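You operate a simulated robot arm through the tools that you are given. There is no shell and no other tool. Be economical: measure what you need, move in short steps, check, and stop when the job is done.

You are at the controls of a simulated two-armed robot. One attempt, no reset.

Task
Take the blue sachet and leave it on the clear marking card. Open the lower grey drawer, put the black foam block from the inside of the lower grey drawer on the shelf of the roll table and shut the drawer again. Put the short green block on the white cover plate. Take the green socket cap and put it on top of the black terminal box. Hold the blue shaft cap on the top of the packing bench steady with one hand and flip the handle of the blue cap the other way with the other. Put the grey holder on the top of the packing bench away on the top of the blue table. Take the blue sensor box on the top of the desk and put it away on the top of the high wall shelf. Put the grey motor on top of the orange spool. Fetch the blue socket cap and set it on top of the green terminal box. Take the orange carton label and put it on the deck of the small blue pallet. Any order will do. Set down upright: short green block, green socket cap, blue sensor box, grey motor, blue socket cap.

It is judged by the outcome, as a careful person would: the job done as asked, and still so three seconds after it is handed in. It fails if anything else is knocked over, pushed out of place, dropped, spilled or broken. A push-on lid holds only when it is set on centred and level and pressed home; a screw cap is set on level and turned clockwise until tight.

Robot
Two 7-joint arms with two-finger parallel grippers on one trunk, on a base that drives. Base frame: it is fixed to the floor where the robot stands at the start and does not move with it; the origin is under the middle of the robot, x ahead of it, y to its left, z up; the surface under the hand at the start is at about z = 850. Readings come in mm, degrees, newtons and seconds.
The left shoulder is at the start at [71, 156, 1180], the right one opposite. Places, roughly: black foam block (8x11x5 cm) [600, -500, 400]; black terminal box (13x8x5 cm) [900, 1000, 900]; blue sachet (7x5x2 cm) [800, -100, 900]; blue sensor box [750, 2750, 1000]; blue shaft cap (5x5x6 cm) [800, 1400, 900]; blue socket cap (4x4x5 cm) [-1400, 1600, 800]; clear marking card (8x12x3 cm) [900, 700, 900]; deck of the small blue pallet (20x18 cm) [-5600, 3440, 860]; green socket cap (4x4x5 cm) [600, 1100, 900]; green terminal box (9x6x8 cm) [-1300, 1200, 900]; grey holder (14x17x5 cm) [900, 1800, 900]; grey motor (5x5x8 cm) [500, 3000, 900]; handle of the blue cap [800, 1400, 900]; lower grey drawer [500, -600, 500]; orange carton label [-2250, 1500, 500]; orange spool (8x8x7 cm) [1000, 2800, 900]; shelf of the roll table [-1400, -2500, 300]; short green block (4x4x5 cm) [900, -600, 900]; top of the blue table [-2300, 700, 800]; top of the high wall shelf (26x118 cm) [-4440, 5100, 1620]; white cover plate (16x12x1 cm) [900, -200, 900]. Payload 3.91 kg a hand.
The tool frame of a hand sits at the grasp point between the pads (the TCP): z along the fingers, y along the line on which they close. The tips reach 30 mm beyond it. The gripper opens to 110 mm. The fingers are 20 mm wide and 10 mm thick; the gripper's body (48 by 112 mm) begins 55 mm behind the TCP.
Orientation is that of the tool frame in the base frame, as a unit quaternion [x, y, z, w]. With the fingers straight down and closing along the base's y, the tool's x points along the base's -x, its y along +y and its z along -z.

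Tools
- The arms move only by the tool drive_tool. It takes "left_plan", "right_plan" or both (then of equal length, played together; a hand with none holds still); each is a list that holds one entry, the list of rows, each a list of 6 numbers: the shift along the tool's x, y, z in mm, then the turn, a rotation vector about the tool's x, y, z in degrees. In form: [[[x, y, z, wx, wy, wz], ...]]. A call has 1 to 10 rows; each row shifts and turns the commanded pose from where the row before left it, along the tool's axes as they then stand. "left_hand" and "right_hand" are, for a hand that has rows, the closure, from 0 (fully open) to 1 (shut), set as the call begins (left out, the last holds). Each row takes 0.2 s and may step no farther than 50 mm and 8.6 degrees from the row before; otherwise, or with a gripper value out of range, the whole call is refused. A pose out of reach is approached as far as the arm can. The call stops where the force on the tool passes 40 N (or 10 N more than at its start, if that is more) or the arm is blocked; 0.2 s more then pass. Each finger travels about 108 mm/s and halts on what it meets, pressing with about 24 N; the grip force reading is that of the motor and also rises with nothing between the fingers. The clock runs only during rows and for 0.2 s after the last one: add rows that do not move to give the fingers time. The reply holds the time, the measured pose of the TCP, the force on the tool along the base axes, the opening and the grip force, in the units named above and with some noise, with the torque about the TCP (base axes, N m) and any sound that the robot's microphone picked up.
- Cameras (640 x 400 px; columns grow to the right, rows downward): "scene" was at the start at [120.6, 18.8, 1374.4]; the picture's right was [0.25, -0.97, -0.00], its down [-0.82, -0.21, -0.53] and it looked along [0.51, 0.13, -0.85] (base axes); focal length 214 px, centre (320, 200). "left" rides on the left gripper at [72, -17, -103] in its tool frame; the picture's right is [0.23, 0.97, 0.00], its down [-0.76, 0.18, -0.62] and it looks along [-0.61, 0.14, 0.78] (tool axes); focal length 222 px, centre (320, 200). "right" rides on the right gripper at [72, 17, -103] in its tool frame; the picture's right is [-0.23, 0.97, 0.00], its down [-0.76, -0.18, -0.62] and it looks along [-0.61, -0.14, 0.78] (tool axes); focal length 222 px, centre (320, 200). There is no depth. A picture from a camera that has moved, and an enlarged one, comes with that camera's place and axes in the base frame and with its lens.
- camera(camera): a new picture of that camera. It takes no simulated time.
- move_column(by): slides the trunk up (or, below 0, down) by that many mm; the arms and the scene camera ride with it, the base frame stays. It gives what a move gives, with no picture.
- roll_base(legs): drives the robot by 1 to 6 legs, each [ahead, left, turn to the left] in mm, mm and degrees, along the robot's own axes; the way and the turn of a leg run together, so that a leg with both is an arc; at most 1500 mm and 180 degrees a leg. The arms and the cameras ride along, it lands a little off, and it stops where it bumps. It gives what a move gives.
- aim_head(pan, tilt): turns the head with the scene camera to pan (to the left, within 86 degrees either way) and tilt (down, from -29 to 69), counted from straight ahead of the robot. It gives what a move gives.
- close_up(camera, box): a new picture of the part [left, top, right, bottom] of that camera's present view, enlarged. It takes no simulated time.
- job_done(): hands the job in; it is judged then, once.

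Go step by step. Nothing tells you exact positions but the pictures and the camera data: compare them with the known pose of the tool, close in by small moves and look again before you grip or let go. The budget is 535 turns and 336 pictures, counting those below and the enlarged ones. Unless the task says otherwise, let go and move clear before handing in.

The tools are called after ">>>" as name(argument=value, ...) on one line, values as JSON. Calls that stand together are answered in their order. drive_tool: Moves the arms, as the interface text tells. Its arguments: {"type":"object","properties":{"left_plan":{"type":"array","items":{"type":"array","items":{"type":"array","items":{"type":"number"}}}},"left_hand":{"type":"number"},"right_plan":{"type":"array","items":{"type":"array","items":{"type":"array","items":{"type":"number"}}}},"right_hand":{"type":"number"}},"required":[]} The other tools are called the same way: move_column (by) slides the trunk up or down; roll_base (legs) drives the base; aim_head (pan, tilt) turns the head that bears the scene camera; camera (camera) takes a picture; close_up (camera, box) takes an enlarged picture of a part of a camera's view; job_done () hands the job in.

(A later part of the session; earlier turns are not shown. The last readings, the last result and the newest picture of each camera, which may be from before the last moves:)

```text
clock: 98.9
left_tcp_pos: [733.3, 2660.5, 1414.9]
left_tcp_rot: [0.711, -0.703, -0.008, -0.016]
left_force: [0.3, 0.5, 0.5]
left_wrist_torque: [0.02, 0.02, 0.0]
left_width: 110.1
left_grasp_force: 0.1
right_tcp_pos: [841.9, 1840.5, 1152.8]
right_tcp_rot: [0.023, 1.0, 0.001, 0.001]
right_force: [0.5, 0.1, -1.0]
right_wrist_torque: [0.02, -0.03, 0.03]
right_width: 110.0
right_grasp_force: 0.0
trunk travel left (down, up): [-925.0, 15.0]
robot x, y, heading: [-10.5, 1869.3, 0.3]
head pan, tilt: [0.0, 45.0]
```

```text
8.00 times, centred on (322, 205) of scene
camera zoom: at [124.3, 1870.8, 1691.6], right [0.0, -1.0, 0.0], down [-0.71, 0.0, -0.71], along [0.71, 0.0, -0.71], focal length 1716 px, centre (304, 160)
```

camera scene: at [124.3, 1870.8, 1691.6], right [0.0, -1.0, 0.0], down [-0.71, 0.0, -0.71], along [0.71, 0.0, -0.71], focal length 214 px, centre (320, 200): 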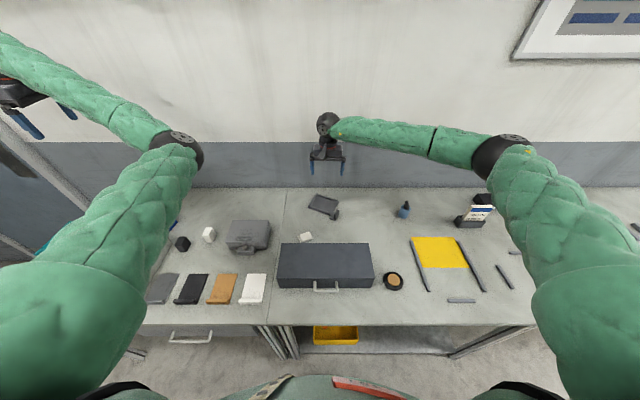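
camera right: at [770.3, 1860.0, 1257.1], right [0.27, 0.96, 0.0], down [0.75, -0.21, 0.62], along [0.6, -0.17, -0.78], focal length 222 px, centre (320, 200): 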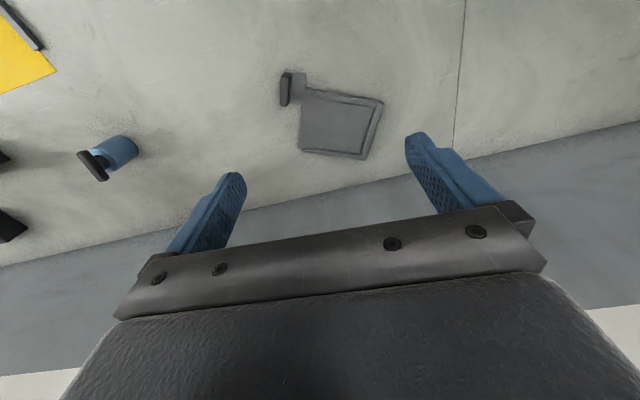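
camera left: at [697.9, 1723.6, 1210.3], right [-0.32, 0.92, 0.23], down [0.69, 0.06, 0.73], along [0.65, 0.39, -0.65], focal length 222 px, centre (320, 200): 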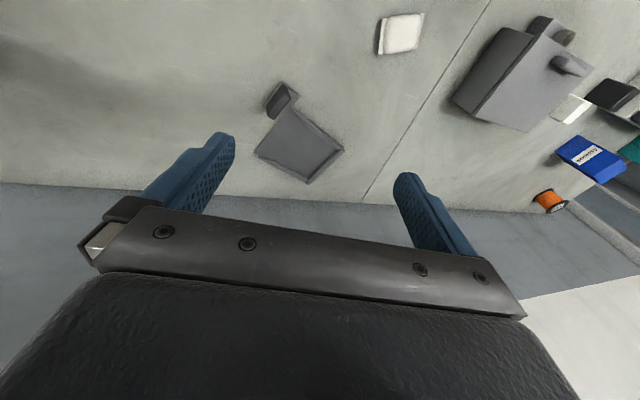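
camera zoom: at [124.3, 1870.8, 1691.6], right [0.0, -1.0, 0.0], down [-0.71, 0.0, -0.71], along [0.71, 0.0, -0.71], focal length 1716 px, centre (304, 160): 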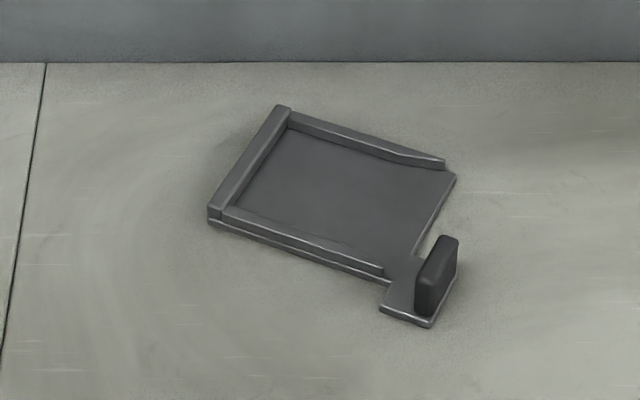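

The holder has an upright handle plate at about [836, 1788], running about -26° from x. I'll align the right hand to it, partly closed, and look again.

>>> drive_tool(right_plan=[[[0, 0, 0, 0, 0, 8], [0, 0, 0, 0, 0, 8], [0, 0, 0, 0, 0, 7.4], [-9, -25, 0, 0, 0, 0], [-9, -25, 0, 0, 0, 0], [0, 0, 45, 0, 0, 0], [0, 0, 45, 0, 0, 0], [0, 0, 45, 0, 0, 0], [0, 0, 40, 0, 0, 0], [0, 0, 0, 0, 0, 0]]], right_hand=0.5)

>>> camera(camera="right")

>>> close_up(camera="scene", box=[290, 170, 370, 230])

```text
clock: 101.1
left_tcp_pos: [734.1, 2661.2, 1414.8]
left_tcp_rot: [0.711, -0.703, -0.007, -0.015]
left_force: [-0.2, -0.1, -0.5]
left_wrist_torque: [-0.04, 0.01, -0.02]
left_width: 109.6
left_grasp_force: 0.0
right_tcp_pos: [838.0, 1788.2, 977.6]
right_tcp_rot: [0.225, 0.974, 0.0, 0.001]
right_force: [-0.1, 0.1, 0.1]
right_wrist_torque: [-0.01, 0.01, -0.04]
right_width: 55.1
right_grasp_force: 0.1
trunk travel left (down, up): [-925.0, 15.0]
robot x, y, heading: [-10.2, 1873.8, 0.1]
head pan, tilt: [0.0, 45.0]
```

```text
252 pictures are left
camera right: at [781.0, 1834.7, 1080.6], right [0.63, 0.78, 0.0], down [0.6, -0.5, 0.62], along [0.48, -0.39, -0.78], focal length 222 px, centre (320, 200)
```

right: 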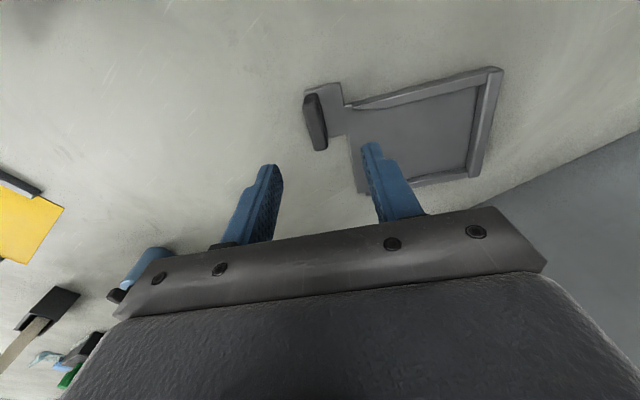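

```text
6.67 times, centred on (330, 200) of scene
camera zoom: at [123.9, 1871.7, 1691.6], right [0.0, -1.0, 0.0], down [-0.71, 0.0, -0.71], along [0.71, 0.0, -0.71], focal length 1430 px, centre (253, 200)
```

zoom: 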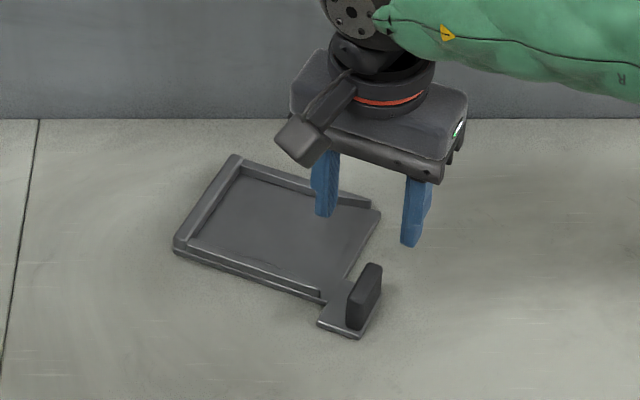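

Aligned, with a small shift needed. I'll go down over the plate and close.

>>> drive_tool(right_plan=[[[5, -2.5, 20, 0, 0, 0], [0, 0, 35, 0, 0, 0], [0, 0, 29, 0, 0, 0], [0, 0, 0, 0, 0, 0]]])

>>> close_up(camera="right", box=[240, 80, 432, 200])

>>> close_up(camera="scene", box=[290, 170, 370, 230])

```text
clock: 102.1
left_tcp_pos: [731.7, 2661.7, 1416.4]
left_tcp_rot: [0.711, -0.703, -0.007, -0.016]
left_force: [1.2, 0.5, -0.2]
left_wrist_torque: [-0.01, 0.0, 0.03]
left_width: 110.0
left_grasp_force: 0.1
right_tcp_pos: [830.3, 1788.7, 896.6]
right_tcp_rot: [0.225, 0.974, 0.002, 0.002]
right_force: [-1.5, -2.6, 28.5]
right_wrist_torque: [0.84, -0.49, 0.01]
right_width: 53.8
right_grasp_force: 0.0
trunk travel left (down, up): [-925.0, 15.0]
robot x, y, heading: [-13.0, 1869.4, 0.0]
head pan, tilt: [0.0, 45.0]
```

```text
3.33 times, centred on (336, 140) of right
camera zoom: at [772.9, 1834.7, 1000.4], right [0.63, 0.78, 0.01], down [0.6, -0.5, 0.63], along [0.49, -0.39, -0.78], focal length 740 px, centre (267, 400)
```

zoom: 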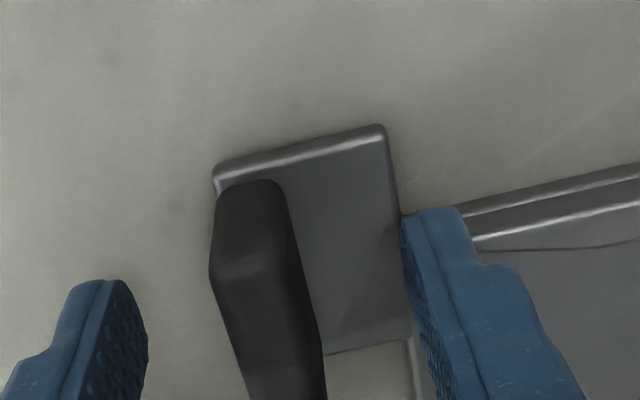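

```text
6.67 times, centred on (330, 200) of scene
camera zoom: at [121.9, 1871.7, 1692.2], right [0.0, -1.0, 0.0], down [-0.71, 0.0, -0.71], along [0.71, 0.0, -0.71], focal length 1430 px, centre (253, 200)
```

zoom: 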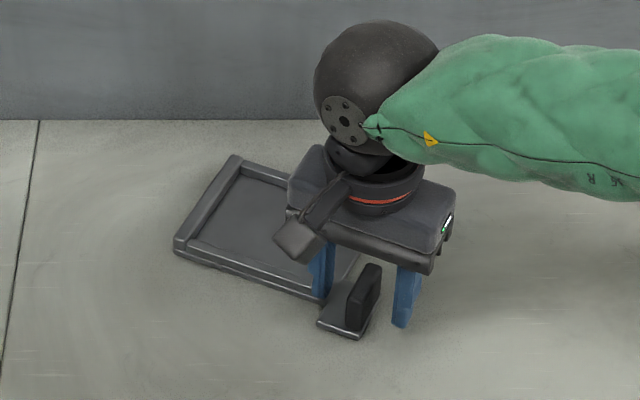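

The +y finger touched the tray rim. I'll raise 7 mm and close there.

>>> drive_tool(right_plan=[[[0, 0, -7, 0, 0, 0], [5, 0, 0, 0, 0, 0], [0, 0, 0, 0, 0, 0]]])

>>> drive_tool(right_plan=[[[0, 0, 0, 0, 0, 0], [0, 0, 0, 0, 0, 0], [0, 0, 0, 0, 0, 0]]], right_hand=1)

>>> drive_tool(right_plan=[[[0, 0, -10, 0, 0, 0], [0, 0, -20, 0, 0, 0], [0, 0, 0, 0, 0, 0]]])

>>> camera(camera="right")

>>> close_up(camera="scene", box=[290, 170, 370, 230])

```text
clock: 102.9
left_tcp_pos: [733.3, 2661.5, 1414.0]
left_tcp_rot: [0.711, -0.703, -0.007, -0.015]
left_force: [-0.4, 0.5, 0.2]
left_wrist_torque: [0.01, 0.0, 0.02]
left_width: 109.8
left_grasp_force: 0.1
right_tcp_pos: [826.3, 1790.7, 903.2]
right_tcp_rot: [0.226, 0.974, 0.001, 0.001]
right_force: [-0.3, 0.5, 0.0]
right_wrist_torque: [0.02, 0.02, -0.01]
right_width: 54.9
right_grasp_force: 0.1
trunk travel left (down, up): [-925.0, 15.0]
robot x, y, heading: [-9.7, 1873.1, 0.5]
head pan, tilt: [0.0, 45.0]
```

```text
clock: 103.7
left_tcp_pos: [734.0, 2661.5, 1413.0]
left_tcp_rot: [0.711, -0.703, -0.008, -0.014]
left_force: [-1.0, 0.0, -0.1]
left_wrist_torque: [-0.02, -0.01, -0.01]
left_width: 110.0
left_grasp_force: 0.0
right_tcp_pos: [826.9, 1790.9, 899.9]
right_tcp_rot: [0.226, 0.974, 0.001, 0.001]
right_force: [1.0, 0.1, 0.2]
right_wrist_torque: [-0.13, 0.2, 0.07]
right_width: 13.7
right_grasp_force: 24.3
trunk travel left (down, up): [-925.0, 15.0]
robot x, y, heading: [-9.6, 1867.5, -0.0]
head pan, tilt: [0.0, 45.0]
```

```text
clock: 104.5
left_tcp_pos: [734.7, 2662.3, 1413.1]
left_tcp_rot: [0.711, -0.703, -0.007, -0.015]
left_force: [0.0, 0.3, 0.5]
left_wrist_torque: [0.03, 0.02, 0.02]
left_width: 109.9
left_grasp_force: 0.1
right_tcp_pos: [825.3, 1791.2, 931.6]
right_tcp_rot: [0.225, 0.974, 0.001, 0.0]
right_force: [-0.7, -0.3, -4.6]
right_wrist_torque: [-0.23, 0.32, 0.01]
right_width: 13.5
right_grasp_force: 24.1
trunk travel left (down, up): [-925.0, 15.0]
robot x, y, heading: [-11.2, 1871.6, -0.1]
head pan, tilt: [0.0, 45.0]
```

```text
248 pictures are left
camera right: at [768.3, 1837.4, 1034.7], right [0.63, 0.78, 0.0], down [0.61, -0.49, 0.62], along [0.48, -0.39, -0.78], focal length 222 px, centre (320, 200)
```

right: 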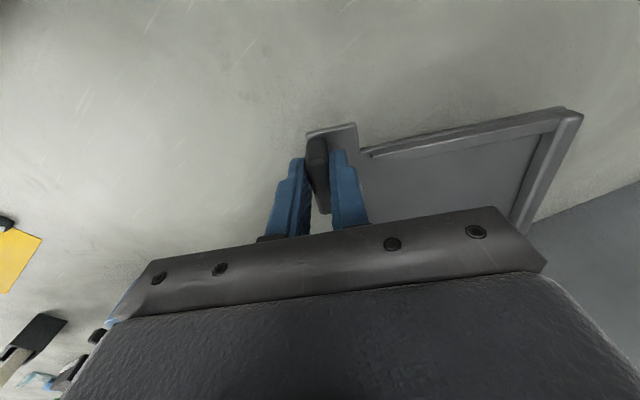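

```text
6.67 times, centred on (330, 200) of scene
camera zoom: at [125.1, 1871.9, 1691.5], right [0.0, -1.0, 0.0], down [-0.71, 0.0, -0.71], along [0.71, 0.0, -0.71], focal length 1430 px, centre (253, 200)
```

zoom: 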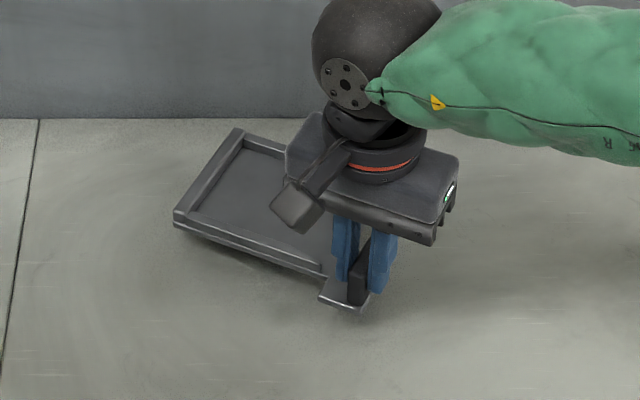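

The holder is held level, weighing about 0.47 kg. I'll lift it higher and look around behind to plan the route to the blue table.

>>> drive_tool(right_plan=[[[0, 0, -40, 0, 0, 0], [0, 0, -40, 0, 0, 0], [0, 0, -40, 0, 0, 0], [0, 0, -40, 0, 0, 0], [0, 0, 0, 0, 0, 0]]])

>>> aim_head(pan=86, tilt=20)

>>> camera(camera="scene")

>>> aim_head(pan=-86, tilt=20)

>>> camera(camera="scene")

```text
clock: 105.7
left_tcp_pos: [734.7, 2661.0, 1413.8]
left_tcp_rot: [0.711, -0.703, -0.008, -0.016]
left_force: [-0.1, -0.6, 0.8]
left_wrist_torque: [-0.01, 0.0, 0.0]
left_width: 109.8
left_grasp_force: 0.0
right_tcp_pos: [825.9, 1790.7, 1091.2]
right_tcp_rot: [0.227, 0.974, 0.001, 0.0]
right_force: [-0.5, -0.1, -5.0]
right_wrist_torque: [-0.19, 0.37, -0.02]
right_width: 13.8
right_grasp_force: 23.9
trunk travel left (down, up): [-925.0, 15.0]
robot x, y, heading: [-10.8, 1873.2, -0.0]
head pan, tilt: [0.0, 45.0]
```

```text
clock: 107.3
left_tcp_pos: [733.3, 2661.8, 1414.0]
left_tcp_rot: [0.711, -0.703, -0.008, -0.014]
left_force: [-0.3, 0.6, -0.4]
left_wrist_torque: [0.03, 0.0, 0.01]
left_width: 109.9
left_grasp_force: 0.0
right_tcp_pos: [826.5, 1791.4, 1091.1]
right_tcp_rot: [0.226, 0.974, 0.0, 0.001]
right_force: [0.0, -0.6, -4.4]
right_wrist_torque: [-0.24, 0.32, 0.02]
right_width: 14.0
right_grasp_force: 23.9
trunk travel left (down, up): [-925.0, 15.0]
robot x, y, heading: [-7.3, 1871.0, -0.2]
head pan, tilt: [85.9, 20.0]
```

```text
246 pictures are left
camera scene: at [49.9, 1964.7, 1730.2], right [1.0, -0.07, 0.0], down [-0.03, -0.34, -0.94], along [0.07, 0.94, -0.34], focal length 214 px, centre (320, 200)
```

scene: 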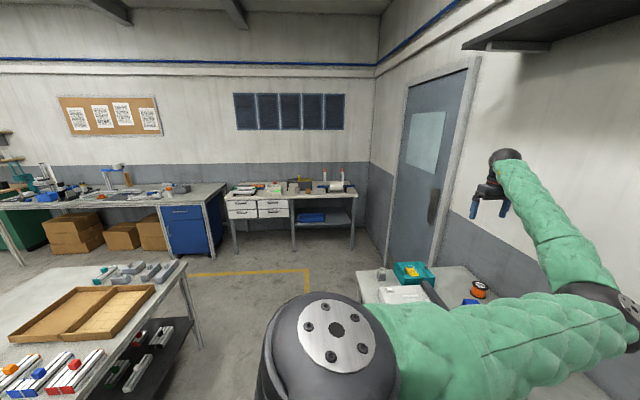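

```text
clock: 109.9
left_tcp_pos: [733.5, 2662.2, 1414.7]
left_tcp_rot: [0.712, -0.702, -0.007, -0.015]
left_force: [-0.1, -0.8, 0.4]
left_wrist_torque: [-0.03, 0.01, 0.01]
left_width: 109.9
left_grasp_force: 0.1
right_tcp_pos: [825.9, 1790.7, 1091.1]
right_tcp_rot: [0.225, 0.974, 0.0, 0.001]
right_force: [0.4, 0.9, -4.8]
right_wrist_torque: [-0.16, 0.31, -0.01]
right_width: 13.7
right_grasp_force: 23.9
trunk travel left (down, up): [-925.0, 15.0]
robot x, y, heading: [-12.0, 1872.3, -0.1]
head pan, tilt: [-85.9, 20.0]
```

```text
245 pictures are left
camera scene: at [50.2, 1778.9, 1730.3], right [-1.0, -0.07, 0.0], down [-0.03, 0.34, -0.94], along [0.07, -0.94, -0.34], focal length 214 px, centre (320, 200)
```

scene: 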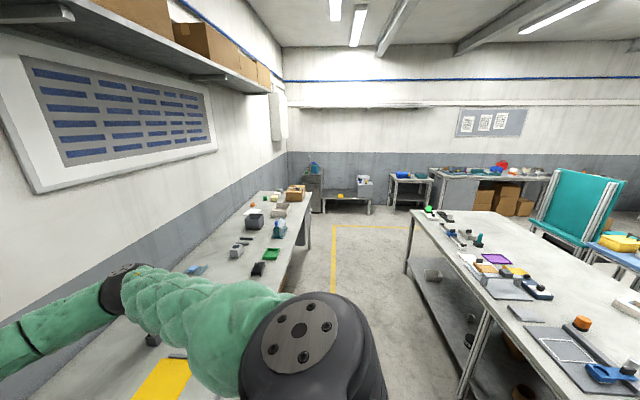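

A long middle table with near edge at x≈-700 separates the aisle from the blue table further back. I'll tuck the right hand in and higher, turn around to face -x, and map the route.

>>> drive_tool(right_plan=[[[36, -17.6, -28, 0, 0, 0], [36, -17.6, -28, 0, 0, 0], [36, -17.6, -28, 0, 0, 0], [36, -17.6, -28, 0, 0, 0], [36, -17.6, -28, 0, 0, 0], [0, 0, 0, 0, 0, 0]]])

>>> roll_base(legs=[[-150, 0, 0], [0, 0, 90], [0, 0, 90]])

>>> aim_head(pan=0, tilt=25)

>>> camera(camera="scene")

```text
clock: 111.3
left_tcp_pos: [736.1, 2661.9, 1413.8]
left_tcp_rot: [0.711, -0.703, -0.008, -0.016]
left_force: [0.6, 0.9, -0.4]
left_wrist_torque: [0.0, 0.04, 0.0]
left_width: 110.0
left_grasp_force: 0.0
right_tcp_pos: [627.4, 1788.1, 1229.1]
right_tcp_rot: [0.226, 0.974, 0.0, 0.0]
right_force: [0.0, -0.7, -4.4]
right_wrist_torque: [-0.23, 0.36, -0.01]
right_width: 13.9
right_grasp_force: 24.1
trunk travel left (down, up): [-925.0, 15.0]
robot x, y, heading: [-10.0, 1871.9, 0.3]
head pan, tilt: [-85.9, 20.0]
```

```text
clock: 120.4
left_tcp_pos: [-881.1, 1052.8, 1413.9]
left_tcp_rot: [0.691, 0.723, -0.015, 0.008]
left_force: [1.0, 0.2, -0.3]
left_wrist_torque: [0.05, -0.01, -0.04]
left_width: 109.8
left_grasp_force: 0.1
right_tcp_pos: [-805.0, 1930.3, 1229.3]
right_tcp_rot: [0.978, -0.21, -0.001, 0.001]
right_force: [-0.7, -0.8, -4.4]
right_wrist_torque: [0.24, -0.34, -0.01]
right_width: 13.8
right_grasp_force: 24.2
trunk travel left (down, up): [-925.0, 15.0]
robot x, y, heading: [-162.5, 1870.5, -178.1]
head pan, tilt: [-85.9, 20.0]
```

```text
clock: 122.0
left_tcp_pos: [-881.9, 1054.3, 1412.4]
left_tcp_rot: [0.691, 0.722, -0.015, 0.008]
left_force: [0.2, -0.1, 0.5]
left_wrist_torque: [-0.02, 0.01, 0.01]
left_width: 110.1
left_grasp_force: 0.1
right_tcp_pos: [-804.4, 1930.4, 1229.4]
right_tcp_rot: [0.978, -0.21, 0.0, 0.0]
right_force: [-0.2, 0.8, -3.1]
right_wrist_torque: [0.27, -0.36, 0.04]
right_width: 14.0
right_grasp_force: 24.1
trunk travel left (down, up): [-925.0, 15.0]
robot x, y, heading: [-165.4, 1871.1, -178.2]
head pan, tilt: [0.0, 25.0]
```

```text
244 pictures are left
camera scene: at [-303.5, 1866.7, 1722.1], right [-0.03, 1.0, 0.0], down [0.42, 0.01, -0.91], along [-0.91, -0.03, -0.42], focal length 214 px, centre (320, 200)
```

scene: 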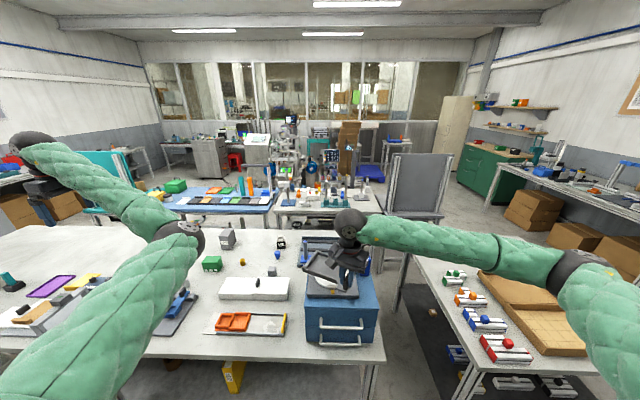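

Great view: table 1 spans y up to about 2130 with the green terminal box and blue cap on it, and the blue table is behind it at x -2030…-2560. I'll zoom in on the surroundings.

>>> close_up(camera="scene", box=[80, 120, 300, 258])

>>> close_up(camera="scene", box=[260, 120, 480, 258])

>>> close_up(camera="scene", box=[180, 220, 400, 358])

```text
2.90 times, centred on (190, 189) of scene
camera zoom: at [-303.5, 1866.7, 1722.1], right [-0.03, 1.0, 0.0], down [0.42, 0.01, -0.91], along [-0.91, -0.03, -0.42], focal length 622 px, centre (697, 232)
```

zoom: 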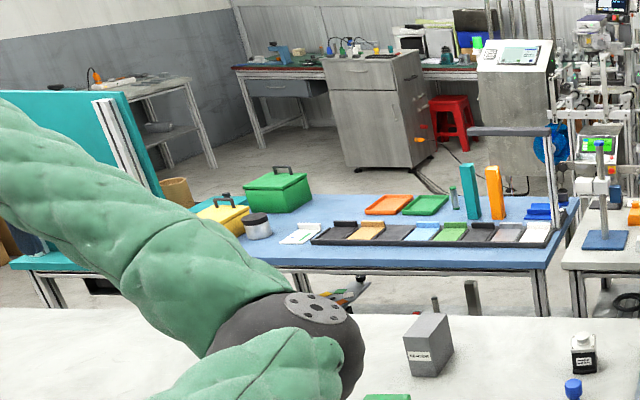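

```text
2.90 times, centred on (370, 189) of scene
camera zoom: at [-303.5, 1866.7, 1722.1], right [-0.03, 1.0, 0.0], down [0.42, 0.01, -0.91], along [-0.91, -0.03, -0.42], focal length 622 px, centre (175, 232)
```

zoom: 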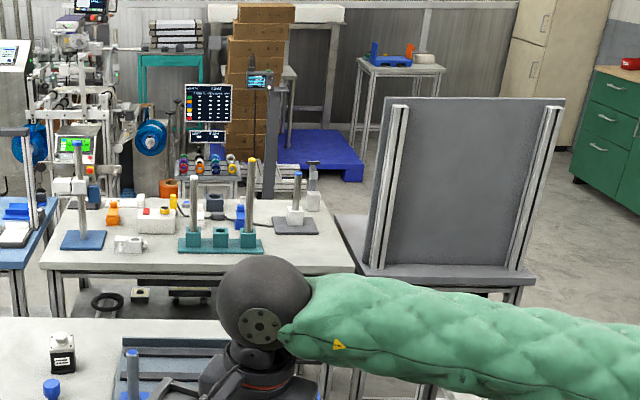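

```text
2.90 times, centred on (290, 289) of scene
camera zoom: at [-303.5, 1866.7, 1722.1], right [-0.03, 1.0, 0.0], down [0.42, 0.01, -0.91], along [-0.91, -0.03, -0.42], focal length 622 px, centre (407, -58)
```

zoom: 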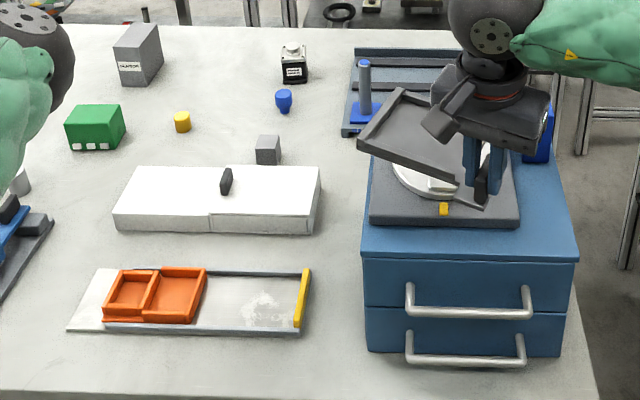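

The open space behind the blue table, x<-2560, is reachable around the +y end of the tables at y≈3850. I'll turn to face +y and drive there with the holder.

>>> roll_base(legs=[[0, 0, -91.8]])

>>> camera(camera="scene")

```text
clock: 126.3
left_tcp_pos: [-955.4, 2615.7, 1414.4]
left_tcp_rot: [1.0, 0.006, -0.016, -0.005]
left_force: [0.4, -0.2, 0.8]
left_wrist_torque: [-0.01, 0.0, -0.01]
left_width: 109.8
left_grasp_force: 0.0
right_tcp_pos: [-82.0, 2508.3, 1228.9]
right_tcp_rot: [-0.529, 0.848, 0.001, 0.001]
right_force: [0.6, -0.1, -4.3]
right_wrist_torque: [-0.34, -0.24, -0.02]
right_width: 13.8
right_grasp_force: 24.1
trunk travel left (down, up): [-925.0, 15.0]
robot x, y, heading: [-167.7, 1870.5, 90.1]
head pan, tilt: [0.0, 25.0]
```

```text
240 pictures are left
camera scene: at [-160.3, 2015.2, 1722.1], right [1.0, 0.0, 0.0], down [0.0, -0.42, -0.91], along [0.0, 0.91, -0.42], focal length 214 px, centre (320, 200)
```

scene: 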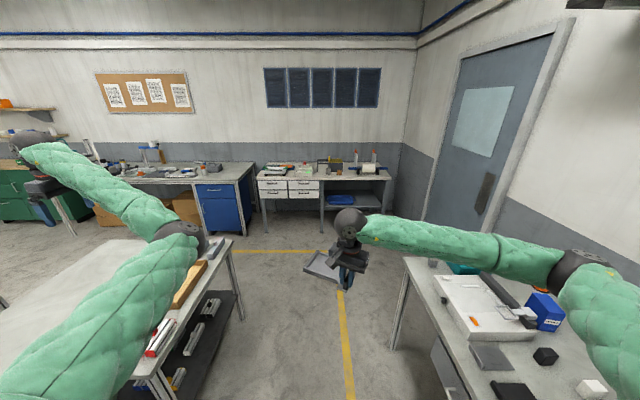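

>>> roll_base(legs=[[1000, 0, 0], [950, 0, 0], [0, 0, 90]])

>>> camera(camera="scene")

```text
clock: 139.9
left_tcp_pos: [-935.4, 3057.4, 1413.1]
left_tcp_rot: [0.71, 0.704, -0.015, 0.007]
left_force: [-0.1, -0.1, -0.1]
left_wrist_torque: [0.01, 0.02, 0.02]
left_width: 110.1
left_grasp_force: 0.1
right_tcp_pos: [-811.4, 3928.4, 1230.3]
right_tcp_rot: [0.972, -0.236, 0.0, 0.001]
right_force: [-0.6, 0.2, -3.5]
right_wrist_torque: [0.24, -0.32, 0.01]
right_width: 13.5
right_grasp_force: 24.6
trunk travel left (down, up): [-925.0, 15.0]
robot x, y, heading: [-174.6, 3834.3, 178.9]
head pan, tilt: [0.0, 25.0]
```

```text
239 pictures are left
camera scene: at [-315.2, 3837.9, 1722.1], right [0.02, 1.0, 0.0], down [0.42, -0.01, -0.91], along [-0.91, 0.02, -0.42], focal length 214 px, centre (320, 200)
```

scene: 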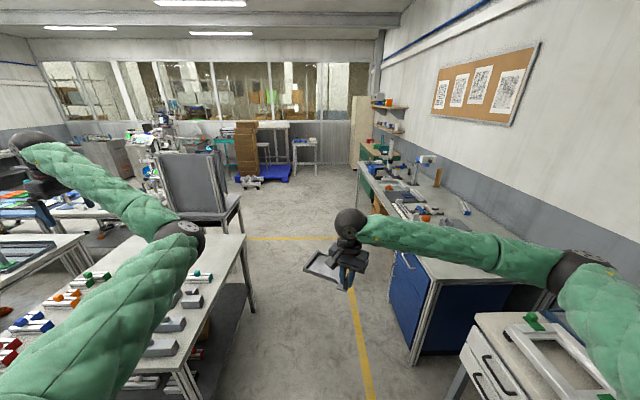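

>>> roll_base(legs=[[1500, 0, 0.8], [1500, 0, 0], [0, 0, 60]])

>>> camera(camera="scene")

```text
clock: 157.0
left_tcp_pos: [-2818.2, 2789.7, 1414.4]
left_tcp_rot: [0.237, 0.971, -0.009, 0.015]
left_force: [-0.2, 0.2, 0.9]
left_wrist_torque: [0.0, 0.01, -0.01]
left_width: 110.2
left_grasp_force: 0.1
right_tcp_pos: [-3539.1, 3295.0, 1229.2]
right_tcp_rot: [0.951, 0.308, 0.0, 0.0]
right_force: [-0.1, 0.7, -3.3]
right_wrist_torque: [0.4, 0.07, 0.01]
right_width: 13.8
right_grasp_force: 24.4
trunk travel left (down, up): [-925.0, 15.0]
robot x, y, heading: [-3169.1, 3817.9, -118.0]
head pan, tilt: [0.0, 25.0]
```

```text
238 pictures are left
camera scene: at [-3230.4, 3694.5, 1722.1], right [-0.88, 0.47, 0.0], down [0.2, 0.37, -0.91], along [-0.42, -0.8, -0.42], focal length 214 px, centre (320, 200)
```

scene: 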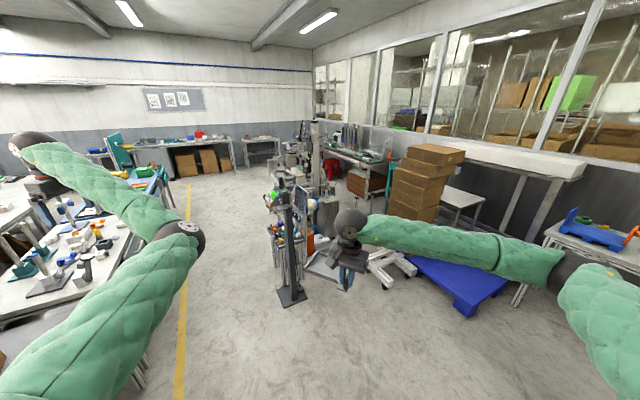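

A marked lane runs behind the white and blue tables. I'll align facing -y at x≈-3080 and drive forward to the blue table.

>>> roll_base(legs=[[0, 0, 28], [1000, 90, 0]])

>>> camera(camera="scene")

```text
clock: 163.5
left_tcp_pos: [-2292.5, 2075.8, 1412.9]
left_tcp_rot: [-0.004, 1.0, -0.005, 0.015]
left_force: [-0.5, -0.2, 0.5]
left_wrist_torque: [0.01, -0.04, 0.01]
left_width: 110.1
left_grasp_force: 0.1
right_tcp_pos: [-3165.7, 2186.6, 1230.4]
right_tcp_rot: [0.849, 0.528, 0.0, 0.002]
right_force: [-0.1, -0.3, -4.6]
right_wrist_torque: [0.36, 0.21, -0.02]
right_width: 13.7
right_grasp_force: 24.2
trunk travel left (down, up): [-925.0, 15.0]
robot x, y, heading: [-3079.0, 2825.7, -90.3]
head pan, tilt: [0.0, 25.0]
```

```text
237 pictures are left
camera scene: at [-3078.1, 2682.9, 1722.2], right [-1.0, 0.0, 0.0], down [0.0, 0.42, -0.91], along [0.0, -0.91, -0.42], focal length 214 px, centre (320, 200)
```

scene: 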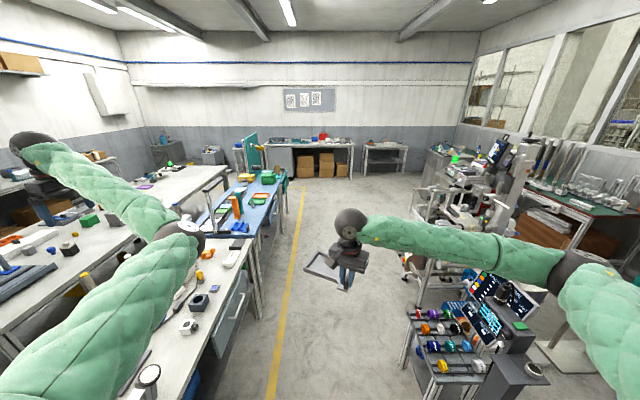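

>>> roll_base(legs=[[1500, 0, 0.3]])

>>> aim_head(pan=55, tilt=40)

>>> camera(camera="scene")

```text
clock: 171.0
left_tcp_pos: [-2321.6, 548.7, 1414.4]
left_tcp_rot: [0.004, 1.0, -0.005, 0.016]
left_force: [0.2, -0.7, -1.0]
left_wrist_torque: [0.0, 0.02, 0.0]
left_width: 110.2
left_grasp_force: 0.1
right_tcp_pos: [-3192.9, 672.8, 1229.4]
right_tcp_rot: [0.854, 0.521, 0.001, 0.001]
right_force: [-0.1, 0.8, -3.6]
right_wrist_torque: [0.35, 0.21, 0.0]
right_width: 13.6
right_grasp_force: 24.1
trunk travel left (down, up): [-925.0, 15.0]
robot x, y, heading: [-3097.3, 1311.2, -91.2]
head pan, tilt: [0.0, 25.0]
```

```text
clock: 172.3
left_tcp_pos: [-2320.4, 549.0, 1413.5]
left_tcp_rot: [0.004, 1.0, -0.006, 0.016]
left_force: [-0.1, 0.8, 0.0]
left_wrist_torque: [0.01, -0.01, -0.01]
left_width: 110.1
left_grasp_force: 0.0
right_tcp_pos: [-3191.7, 671.9, 1229.6]
right_tcp_rot: [0.854, 0.521, 0.0, 0.001]
right_force: [-0.3, -0.1, -3.3]
right_wrist_torque: [0.35, 0.18, -0.01]
right_width: 14.0
right_grasp_force: 24.4
trunk travel left (down, up): [-925.0, 15.0]
robot x, y, heading: [-3098.4, 1307.2, -91.4]
head pan, tilt: [55.0, 40.0]
```

```text
236 pictures are left
camera scene: at [-3026.9, 1209.3, 1698.8], right [-0.59, -0.81, 0.0], down [-0.52, 0.38, -0.77], along [0.62, -0.45, -0.64], focal length 214 px, centre (320, 200)
```

scene: 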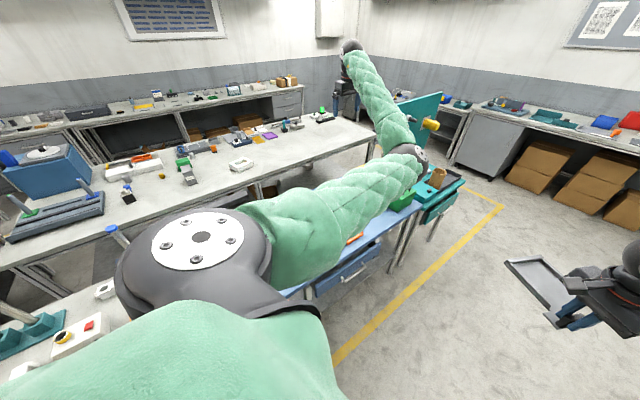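

I'll raise the holder, move on a bit, and turn to face the blue table.

>>> drive_tool(right_plan=[[[0, 0, -40, 0, 0, 0], [0, 0, -40, 0, 0, 0], [0, 0, -40, 0, 0, 0], [0, 0, 0, 0, 0, 0]]])

>>> roll_base(legs=[[450, 0, 0], [0, 0, 91.4]])

>>> aim_head(pan=0, tilt=45)

>>> camera(camera="scene")

```text
clock: 173.3
left_tcp_pos: [-2321.0, 549.3, 1413.8]
left_tcp_rot: [0.004, 1.0, -0.005, 0.016]
left_force: [-0.1, -0.9, -0.4]
left_wrist_torque: [-0.03, 0.03, -0.03]
left_width: 109.9
left_grasp_force: 0.0
right_tcp_pos: [-3191.4, 673.0, 1349.9]
right_tcp_rot: [0.854, 0.521, 0.001, 0.0]
right_force: [-0.8, -0.5, -4.9]
right_wrist_torque: [0.36, 0.2, 0.01]
right_width: 13.9
right_grasp_force: 24.1
trunk travel left (down, up): [-925.0, 15.0]
robot x, y, heading: [-3096.9, 1309.4, -91.0]
head pan, tilt: [55.0, 40.0]
```

```text
clock: 179.9
left_tcp_pos: [-2355.0, 1638.1, 1414.2]
left_tcp_rot: [0.708, -0.706, -0.007, -0.015]
left_force: [-1.3, 0.3, -0.3]
left_wrist_torque: [-0.02, 0.0, -0.01]
left_width: 109.9
left_grasp_force: 0.1
right_tcp_pos: [-2467.6, 767.6, 1350.3]
right_tcp_rot: [0.229, 0.974, 0.001, 0.0]
right_force: [0.5, -0.6, -3.4]
right_wrist_torque: [-0.2, 0.37, -0.01]
right_width: 13.9
right_grasp_force: 23.9
trunk travel left (down, up): [-925.0, 15.0]
robot x, y, heading: [-3102.4, 850.1, -0.7]
head pan, tilt: [55.0, 40.0]
```

```text
clock: 181.1
left_tcp_pos: [-2353.9, 1639.4, 1414.6]
left_tcp_rot: [0.709, -0.705, -0.008, -0.015]
left_force: [1.0, 0.1, 0.4]
left_wrist_torque: [-0.01, 0.0, 0.02]
left_width: 109.9
left_grasp_force: 0.2
right_tcp_pos: [-2468.6, 767.5, 1349.7]
right_tcp_rot: [0.229, 0.973, 0.001, 0.001]
right_force: [-0.1, 1.0, -3.6]
right_wrist_torque: [-0.18, 0.34, -0.01]
right_width: 13.8
right_grasp_force: 23.9
trunk travel left (down, up): [-925.0, 15.0]
robot x, y, heading: [-3104.0, 853.5, -0.3]
head pan, tilt: [0.0, 45.0]
```

```text
235 pictures are left
camera scene: at [-2970.3, 854.1, 1691.5], right [-0.01, -1.0, 0.0], down [-0.71, 0.0, -0.71], along [0.71, 0.0, -0.71], focal length 214 px, centre (320, 200)
```

scene: 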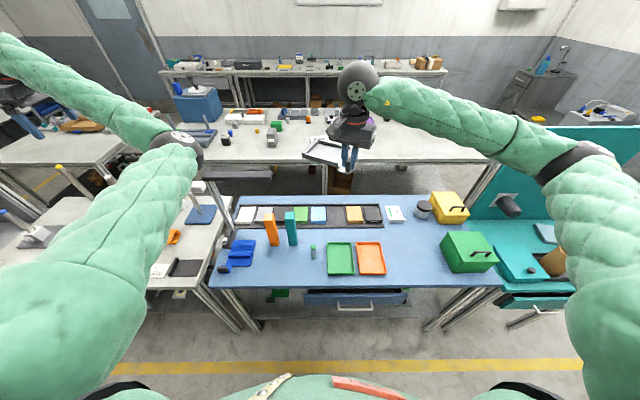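

The blue table has a free patch around x -2560…-2280, y 300…530. I'll move the holder over there with the handle at about [-2513, 380].

>>> drive_tool(right_plan=[[[-14.4, -40.9, 10, 0, 0, 0], [-14.4, -40.9, 10, 0, 0, 0], [-14.4, -40.9, 10, 0, 0, 0], [-14.4, -40.9, 10, 0, 0, 0], [-14.4, -40.9, 10, 0, 0, 0], [-14.4, -40.9, 10, 0, 0, 0], [-14.4, -40.9, 10, 0, 0, 0], [-14.4, -40.9, 10, 0, 0, 0], [-14.4, -40.9, 10, 0, 0, 0], [0, 0, 0, 0, 0, 0]]])

>>> camera(camera="scene")

>>> camera(camera="right")

```text
clock: 183.3
left_tcp_pos: [-2353.8, 1639.5, 1413.1]
left_tcp_rot: [0.708, -0.706, -0.008, -0.014]
left_force: [-0.4, 0.7, -0.1]
left_wrist_torque: [-0.02, -0.01, 0.0]
left_width: 109.9
left_grasp_force: 0.1
right_tcp_pos: [-2517.4, 379.7, 1258.1]
right_tcp_rot: [0.229, 0.973, 0.001, -0.001]
right_force: [-1.1, 0.2, -4.2]
right_wrist_torque: [-0.21, 0.35, 0.01]
right_width: 13.8
right_grasp_force: 24.2
trunk travel left (down, up): [-925.0, 15.0]
robot x, y, heading: [-3106.3, 848.2, -0.3]
head pan, tilt: [0.0, 45.0]
```

```text
234 pictures are left
camera scene: at [-2969.8, 854.3, 1691.5], right [-0.01, -1.0, 0.0], down [-0.71, 0.0, -0.71], along [0.71, -0.01, -0.71], focal length 214 px, centre (320, 200)
```

scene: 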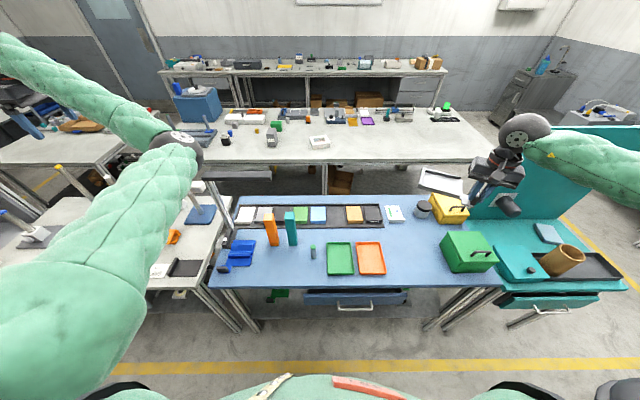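

```text
233 pictures are left
camera right: at [-2573.7, 427.4, 1363.2], right [0.64, 0.77, 0.0], down [0.6, -0.5, 0.62], along [0.48, -0.4, -0.78], focal length 222 px, centre (320, 200)
```

right: 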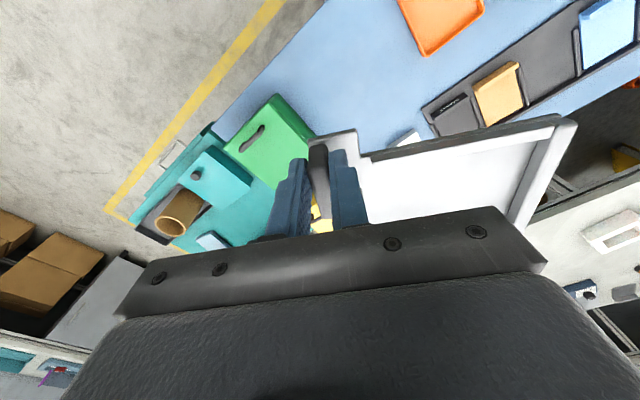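

Clearances look fine: the green box face is at y≈288 and the orange tray at y≥545. I'll lower most of the way.

>>> drive_tool(right_plan=[[[0, 0, 45, 0, 0, 0], [0, 0, 45, 0, 0, 0], [0, 0, 45, 0, 0, 0], [0, 0, 45, 0, 0, 0], [0, 0, 45, 0, 0, 0], [0, 0, 45, 0, 0, 0], [0, 0, 45, 0, 0, 0], [0, 0, 30, 0, 0, 0], [0, 0, 0, 0, 0, 0]]])

>>> camera(camera="right")

>>> close_up(camera="scene", box=[320, 170, 512, 290])

```text
clock: 185.3
left_tcp_pos: [-2356.2, 1638.8, 1415.0]
left_tcp_rot: [0.708, -0.706, -0.008, -0.014]
left_force: [0.7, -0.2, -0.5]
left_wrist_torque: [0.01, 0.02, 0.01]
left_width: 109.7
left_grasp_force: 0.0
right_tcp_pos: [-2517.1, 381.1, 912.7]
right_tcp_rot: [0.229, 0.973, 0.0, 0.001]
right_force: [-0.1, 0.6, -3.7]
right_wrist_torque: [-0.22, 0.33, 0.01]
right_width: 13.6
right_grasp_force: 24.0
trunk travel left (down, up): [-925.0, 15.0]
robot x, y, heading: [-3109.3, 850.3, -0.3]
head pan, tilt: [0.0, 45.0]
```

```text
232 pictures are left
camera right: at [-2574.5, 428.3, 1017.6], right [0.64, 0.77, 0.0], down [0.6, -0.5, 0.62], along [0.48, -0.4, -0.78], focal length 222 px, centre (320, 200)
```

right: 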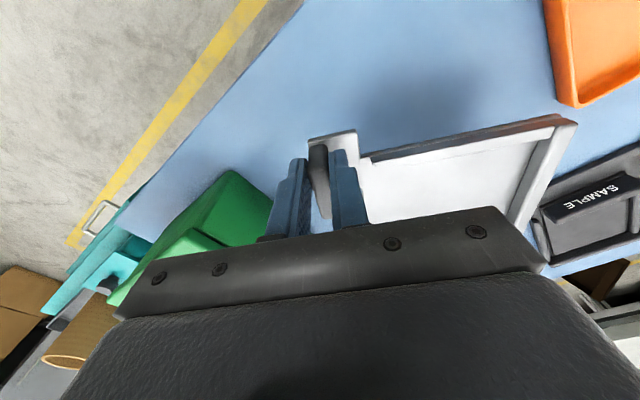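

```text
3.33 times, centred on (416, 230) of scene
camera zoom: at [-2970.8, 853.8, 1691.6], right [-0.01, -1.0, 0.0], down [-0.71, 0.0, -0.71], along [0.71, 0.0, -0.71], focal length 715 px, centre (0, 100)
```

zoom: 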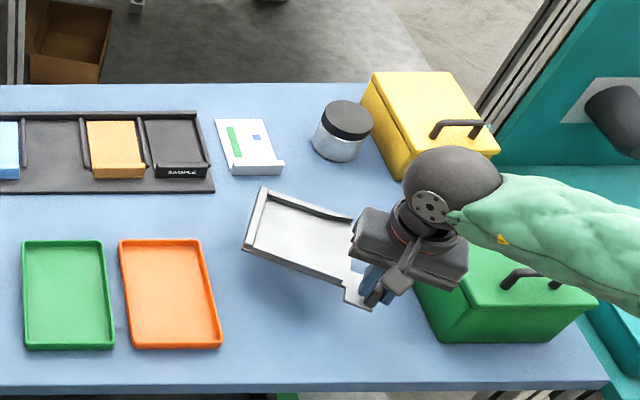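

>>> drive_tool(right_plan=[[[0, 0, 30, 0, 0, 0], [0, 0, 22, 0, 0, 0], [0, 0, 0, 0, 0, 0]]])

>>> drive_tool(right_plan=[[[0, 0, 5, 0, 0, 0], [0, 0, 0, 0, 0, 0]]])

>>> drive_tool(right_plan=[[[0, 0, 4, 0, 0, 0], [0, 0, 0, 0, 0, 0]]])

>>> close_up(camera="scene", box=[320, 170, 512, 290])

```text
clock: 186.1
left_tcp_pos: [-2354.6, 1636.8, 1414.1]
left_tcp_rot: [0.708, -0.706, -0.008, -0.015]
left_force: [-0.4, -0.5, 0.0]
left_wrist_torque: [0.02, -0.02, -0.01]
left_width: 109.8
left_grasp_force: 0.0
right_tcp_pos: [-2516.7, 379.9, 861.8]
right_tcp_rot: [0.229, 0.973, 0.001, 0.0]
right_force: [1.3, -0.5, -4.0]
right_wrist_torque: [-0.21, 0.34, 0.03]
right_width: 13.8
right_grasp_force: 24.6
trunk travel left (down, up): [-925.0, 15.0]
robot x, y, heading: [-3104.5, 852.1, -0.5]
head pan, tilt: [0.0, 45.0]
```

```text
clock: 186.7
left_tcp_pos: [-2354.8, 1638.7, 1414.2]
left_tcp_rot: [0.708, -0.706, -0.007, -0.015]
left_force: [0.0, 0.1, -0.5]
left_wrist_torque: [-0.01, -0.01, 0.03]
left_width: 110.0
left_grasp_force: 0.1
right_tcp_pos: [-2515.2, 379.2, 856.8]
right_tcp_rot: [0.229, 0.973, 0.001, 0.0]
right_force: [0.3, 0.5, -4.8]
right_wrist_torque: [-0.2, 0.35, 0.01]
right_width: 13.9
right_grasp_force: 24.3
trunk travel left (down, up): [-925.0, 15.0]
robot x, y, heading: [-3110.7, 850.4, -0.4]
head pan, tilt: [0.0, 45.0]
```

```text
clock: 187.3
left_tcp_pos: [-2354.9, 1639.3, 1413.3]
left_tcp_rot: [0.708, -0.706, -0.008, -0.015]
left_force: [0.5, -0.1, 0.6]
left_wrist_torque: [-0.01, 0.01, -0.02]
left_width: 109.9
left_grasp_force: 0.1
right_tcp_pos: [-2515.7, 380.6, 852.0]
right_tcp_rot: [0.23, 0.973, 0.001, 0.001]
right_force: [0.2, 0.2, -2.6]
right_wrist_torque: [-0.01, -0.04, -0.11]
right_width: 13.6
right_grasp_force: 24.3
trunk travel left (down, up): [-925.0, 15.0]
robot x, y, heading: [-3107.1, 853.0, -0.6]
head pan, tilt: [0.0, 45.0]
```

```text
3.33 times, centred on (416, 230) of scene
camera zoom: at [-2970.7, 853.7, 1691.6], right [-0.01, -1.0, 0.0], down [-0.71, 0.0, -0.71], along [0.71, 0.0, -0.71], focal length 715 px, centre (0, 100)
```

zoom: 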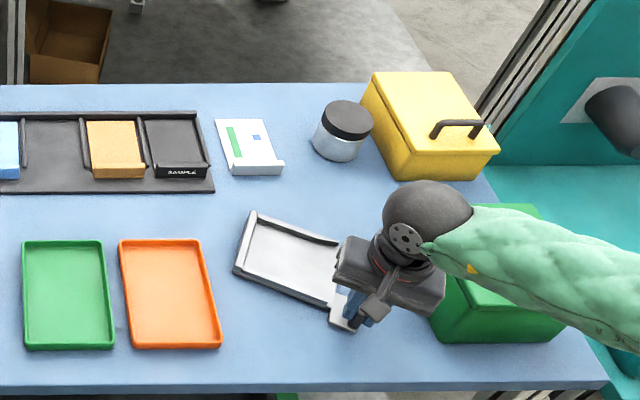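

It has touched down. I'll press 1.5 mm more, then release and lift.

>>> drive_tool(right_plan=[[[0, 0, 1.5, 0, 0, 0], [0, 0, 0, 0, 0, 0]]])

>>> drive_tool(right_plan=[[[0, 0, 0, 0, 0, 0], [0, 0, 0, 0, 0, 0]]], right_hand=0.6)

>>> drive_tool(right_plan=[[[0, 0, -20, 0, 0, 0], [0, 0, -40, 0, 0, 0], [0, 0, -45, 0, 0, 0], [0, 0, -45, 0, 0, 0], [0, 0, -45, 0, 0, 0], [0, 0, -45, 0, 0, 0], [0, 0, -45, 0, 0, 0], [0, 0, -45, 0, 0, 0]]])

>>> close_up(camera="scene", box=[320, 170, 512, 290])

```text
clock: 187.9
left_tcp_pos: [-2355.8, 1637.5, 1414.1]
left_tcp_rot: [0.708, -0.706, -0.007, -0.015]
left_force: [0.4, -0.4, 0.4]
left_wrist_torque: [0.0, 0.01, 0.03]
left_width: 109.8
left_grasp_force: 0.0
right_tcp_pos: [-2515.5, 380.4, 852.2]
right_tcp_rot: [0.229, 0.973, 0.0, 0.001]
right_force: [1.1, -1.6, 3.7]
right_wrist_torque: [-0.43, -0.61, -0.13]
right_width: 14.1
right_grasp_force: 23.9
trunk travel left (down, up): [-925.0, 15.0]
robot x, y, heading: [-3104.8, 852.9, -0.3]
head pan, tilt: [0.0, 45.0]
```

```text
clock: 188.5
left_tcp_pos: [-2355.5, 1640.6, 1414.6]
left_tcp_rot: [0.708, -0.706, -0.007, -0.015]
left_force: [0.1, 0.2, -0.8]
left_wrist_torque: [-0.05, -0.01, 0.01]
left_width: 110.3
left_grasp_force: 0.0
right_tcp_pos: [-2515.8, 380.7, 851.8]
right_tcp_rot: [0.229, 0.973, 0.002, 0.0]
right_force: [0.5, -0.3, -0.4]
right_wrist_torque: [0.01, -0.03, 0.01]
right_width: 44.0
right_grasp_force: 0.1
trunk travel left (down, up): [-925.0, 15.0]
robot x, y, heading: [-3105.5, 854.5, -0.3]
head pan, tilt: [0.0, 45.0]
```

```text
clock: 190.3
left_tcp_pos: [-2356.2, 1638.5, 1414.1]
left_tcp_rot: [0.709, -0.705, -0.006, -0.015]
left_force: [-1.4, 0.1, 0.1]
left_wrist_torque: [0.0, 0.0, 0.01]
left_width: 109.9
left_grasp_force: 0.1
right_tcp_pos: [-2518.0, 381.5, 1182.2]
right_tcp_rot: [0.228, 0.974, 0.001, 0.001]
right_force: [0.1, -0.2, -0.1]
right_wrist_torque: [-0.03, 0.01, 0.01]
right_width: 44.1
right_grasp_force: 0.0
trunk travel left (down, up): [-925.0, 15.0]
robot x, y, heading: [-3106.1, 856.6, -0.3]
head pan, tilt: [0.0, 45.0]
```

```text
3.33 times, centred on (416, 230) of scene
camera zoom: at [-2971.4, 854.3, 1691.5], right [-0.01, -1.0, 0.0], down [-0.71, 0.0, -0.71], along [0.71, -0.01, -0.71], focal length 715 px, centre (0, 100)
```

zoom: 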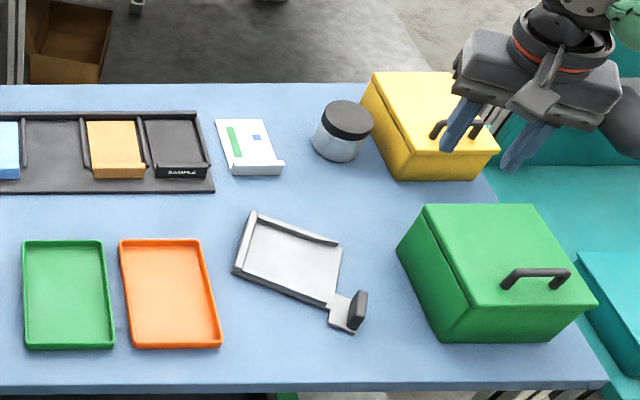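

The holder is on the blue table. Next is the orange label near [-2250, 1500, 500]: I'll raise the right hand and shift left along the lane to view it.

>>> drive_tool(right_plan=[[[0, 0, -45, 0, 0, -8], [0, 0, -45, 0, 0, -8], [0, 0, -45, 0, 0, -8], [20, 30, -20, 0, 0, -2], [20, 40, 0, 0, 0, 0], [20, 40, 0, 0, 0, 0], [0, 40, 0, 0, 0, 0], [0, 40, 0, 0, 0, 0]]])

>>> roll_base(legs=[[0, 650, 0.3]])

>>> aim_head(pan=0, tilt=60)

>>> camera(camera="scene")

```text
clock: 192.1
left_tcp_pos: [-2352.7, 1639.7, 1412.0]
left_tcp_rot: [0.708, -0.706, -0.006, -0.014]
left_force: [0.3, -0.7, -0.1]
left_wrist_torque: [0.0, 0.01, 0.01]
left_width: 109.8
left_grasp_force: 0.1
right_tcp_pos: [-2571.9, 571.0, 1335.5]
right_tcp_rot: [0.005, 1.0, 0.0, -0.001]
right_force: [0.8, -0.6, 0.0]
right_wrist_torque: [-0.01, 0.01, 0.0]
right_width: 44.1
right_grasp_force: 0.0
trunk travel left (down, up): [-925.0, 15.0]
robot x, y, heading: [-3103.3, 849.6, -0.7]
head pan, tilt: [0.0, 45.0]
```

```text
clock: 195.7
left_tcp_pos: [-2357.4, 2288.7, 1413.7]
left_tcp_rot: [0.71, -0.704, -0.007, -0.015]
left_force: [-0.5, 0.8, -0.4]
left_wrist_torque: [0.02, -0.02, 0.01]
left_width: 110.0
left_grasp_force: 0.1
right_tcp_pos: [-2567.4, 1218.7, 1336.4]
right_tcp_rot: [0.002, 1.0, 0.0, 0.001]
right_force: [0.5, 0.1, -0.1]
right_wrist_torque: [0.01, 0.0, -0.04]
right_width: 44.2
right_grasp_force: 0.1
trunk travel left (down, up): [-925.0, 15.0]
robot x, y, heading: [-3104.4, 1496.6, -0.2]
head pan, tilt: [0.0, 45.0]
```

```text
clock: 196.5
left_tcp_pos: [-2357.6, 2289.8, 1415.1]
left_tcp_rot: [0.71, -0.704, -0.008, -0.015]
left_force: [-0.5, 0.3, -1.0]
left_wrist_torque: [-0.04, 0.04, 0.04]
left_width: 110.0
left_grasp_force: 0.0
right_tcp_pos: [-2568.6, 1219.5, 1336.4]
right_tcp_rot: [0.002, 1.0, 0.0, 0.001]
right_force: [-0.1, -0.6, 0.0]
right_wrist_torque: [-0.04, -0.02, 0.0]
right_width: 44.1
right_grasp_force: 0.2
trunk travel left (down, up): [-925.0, 15.0]
robot x, y, heading: [-3103.2, 1496.9, 0.0]
head pan, tilt: [0.0, 60.0]
```

```text
228 pictures are left
camera scene: at [-2983.0, 1501.1, 1672.1], right [0.0, -1.0, 0.0], down [-0.87, 0.0, -0.5], along [0.5, 0.0, -0.87], focal length 214 px, centre (320, 200)
```

scene: 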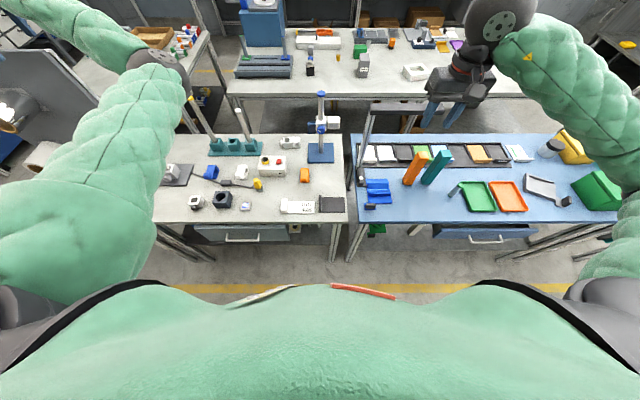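

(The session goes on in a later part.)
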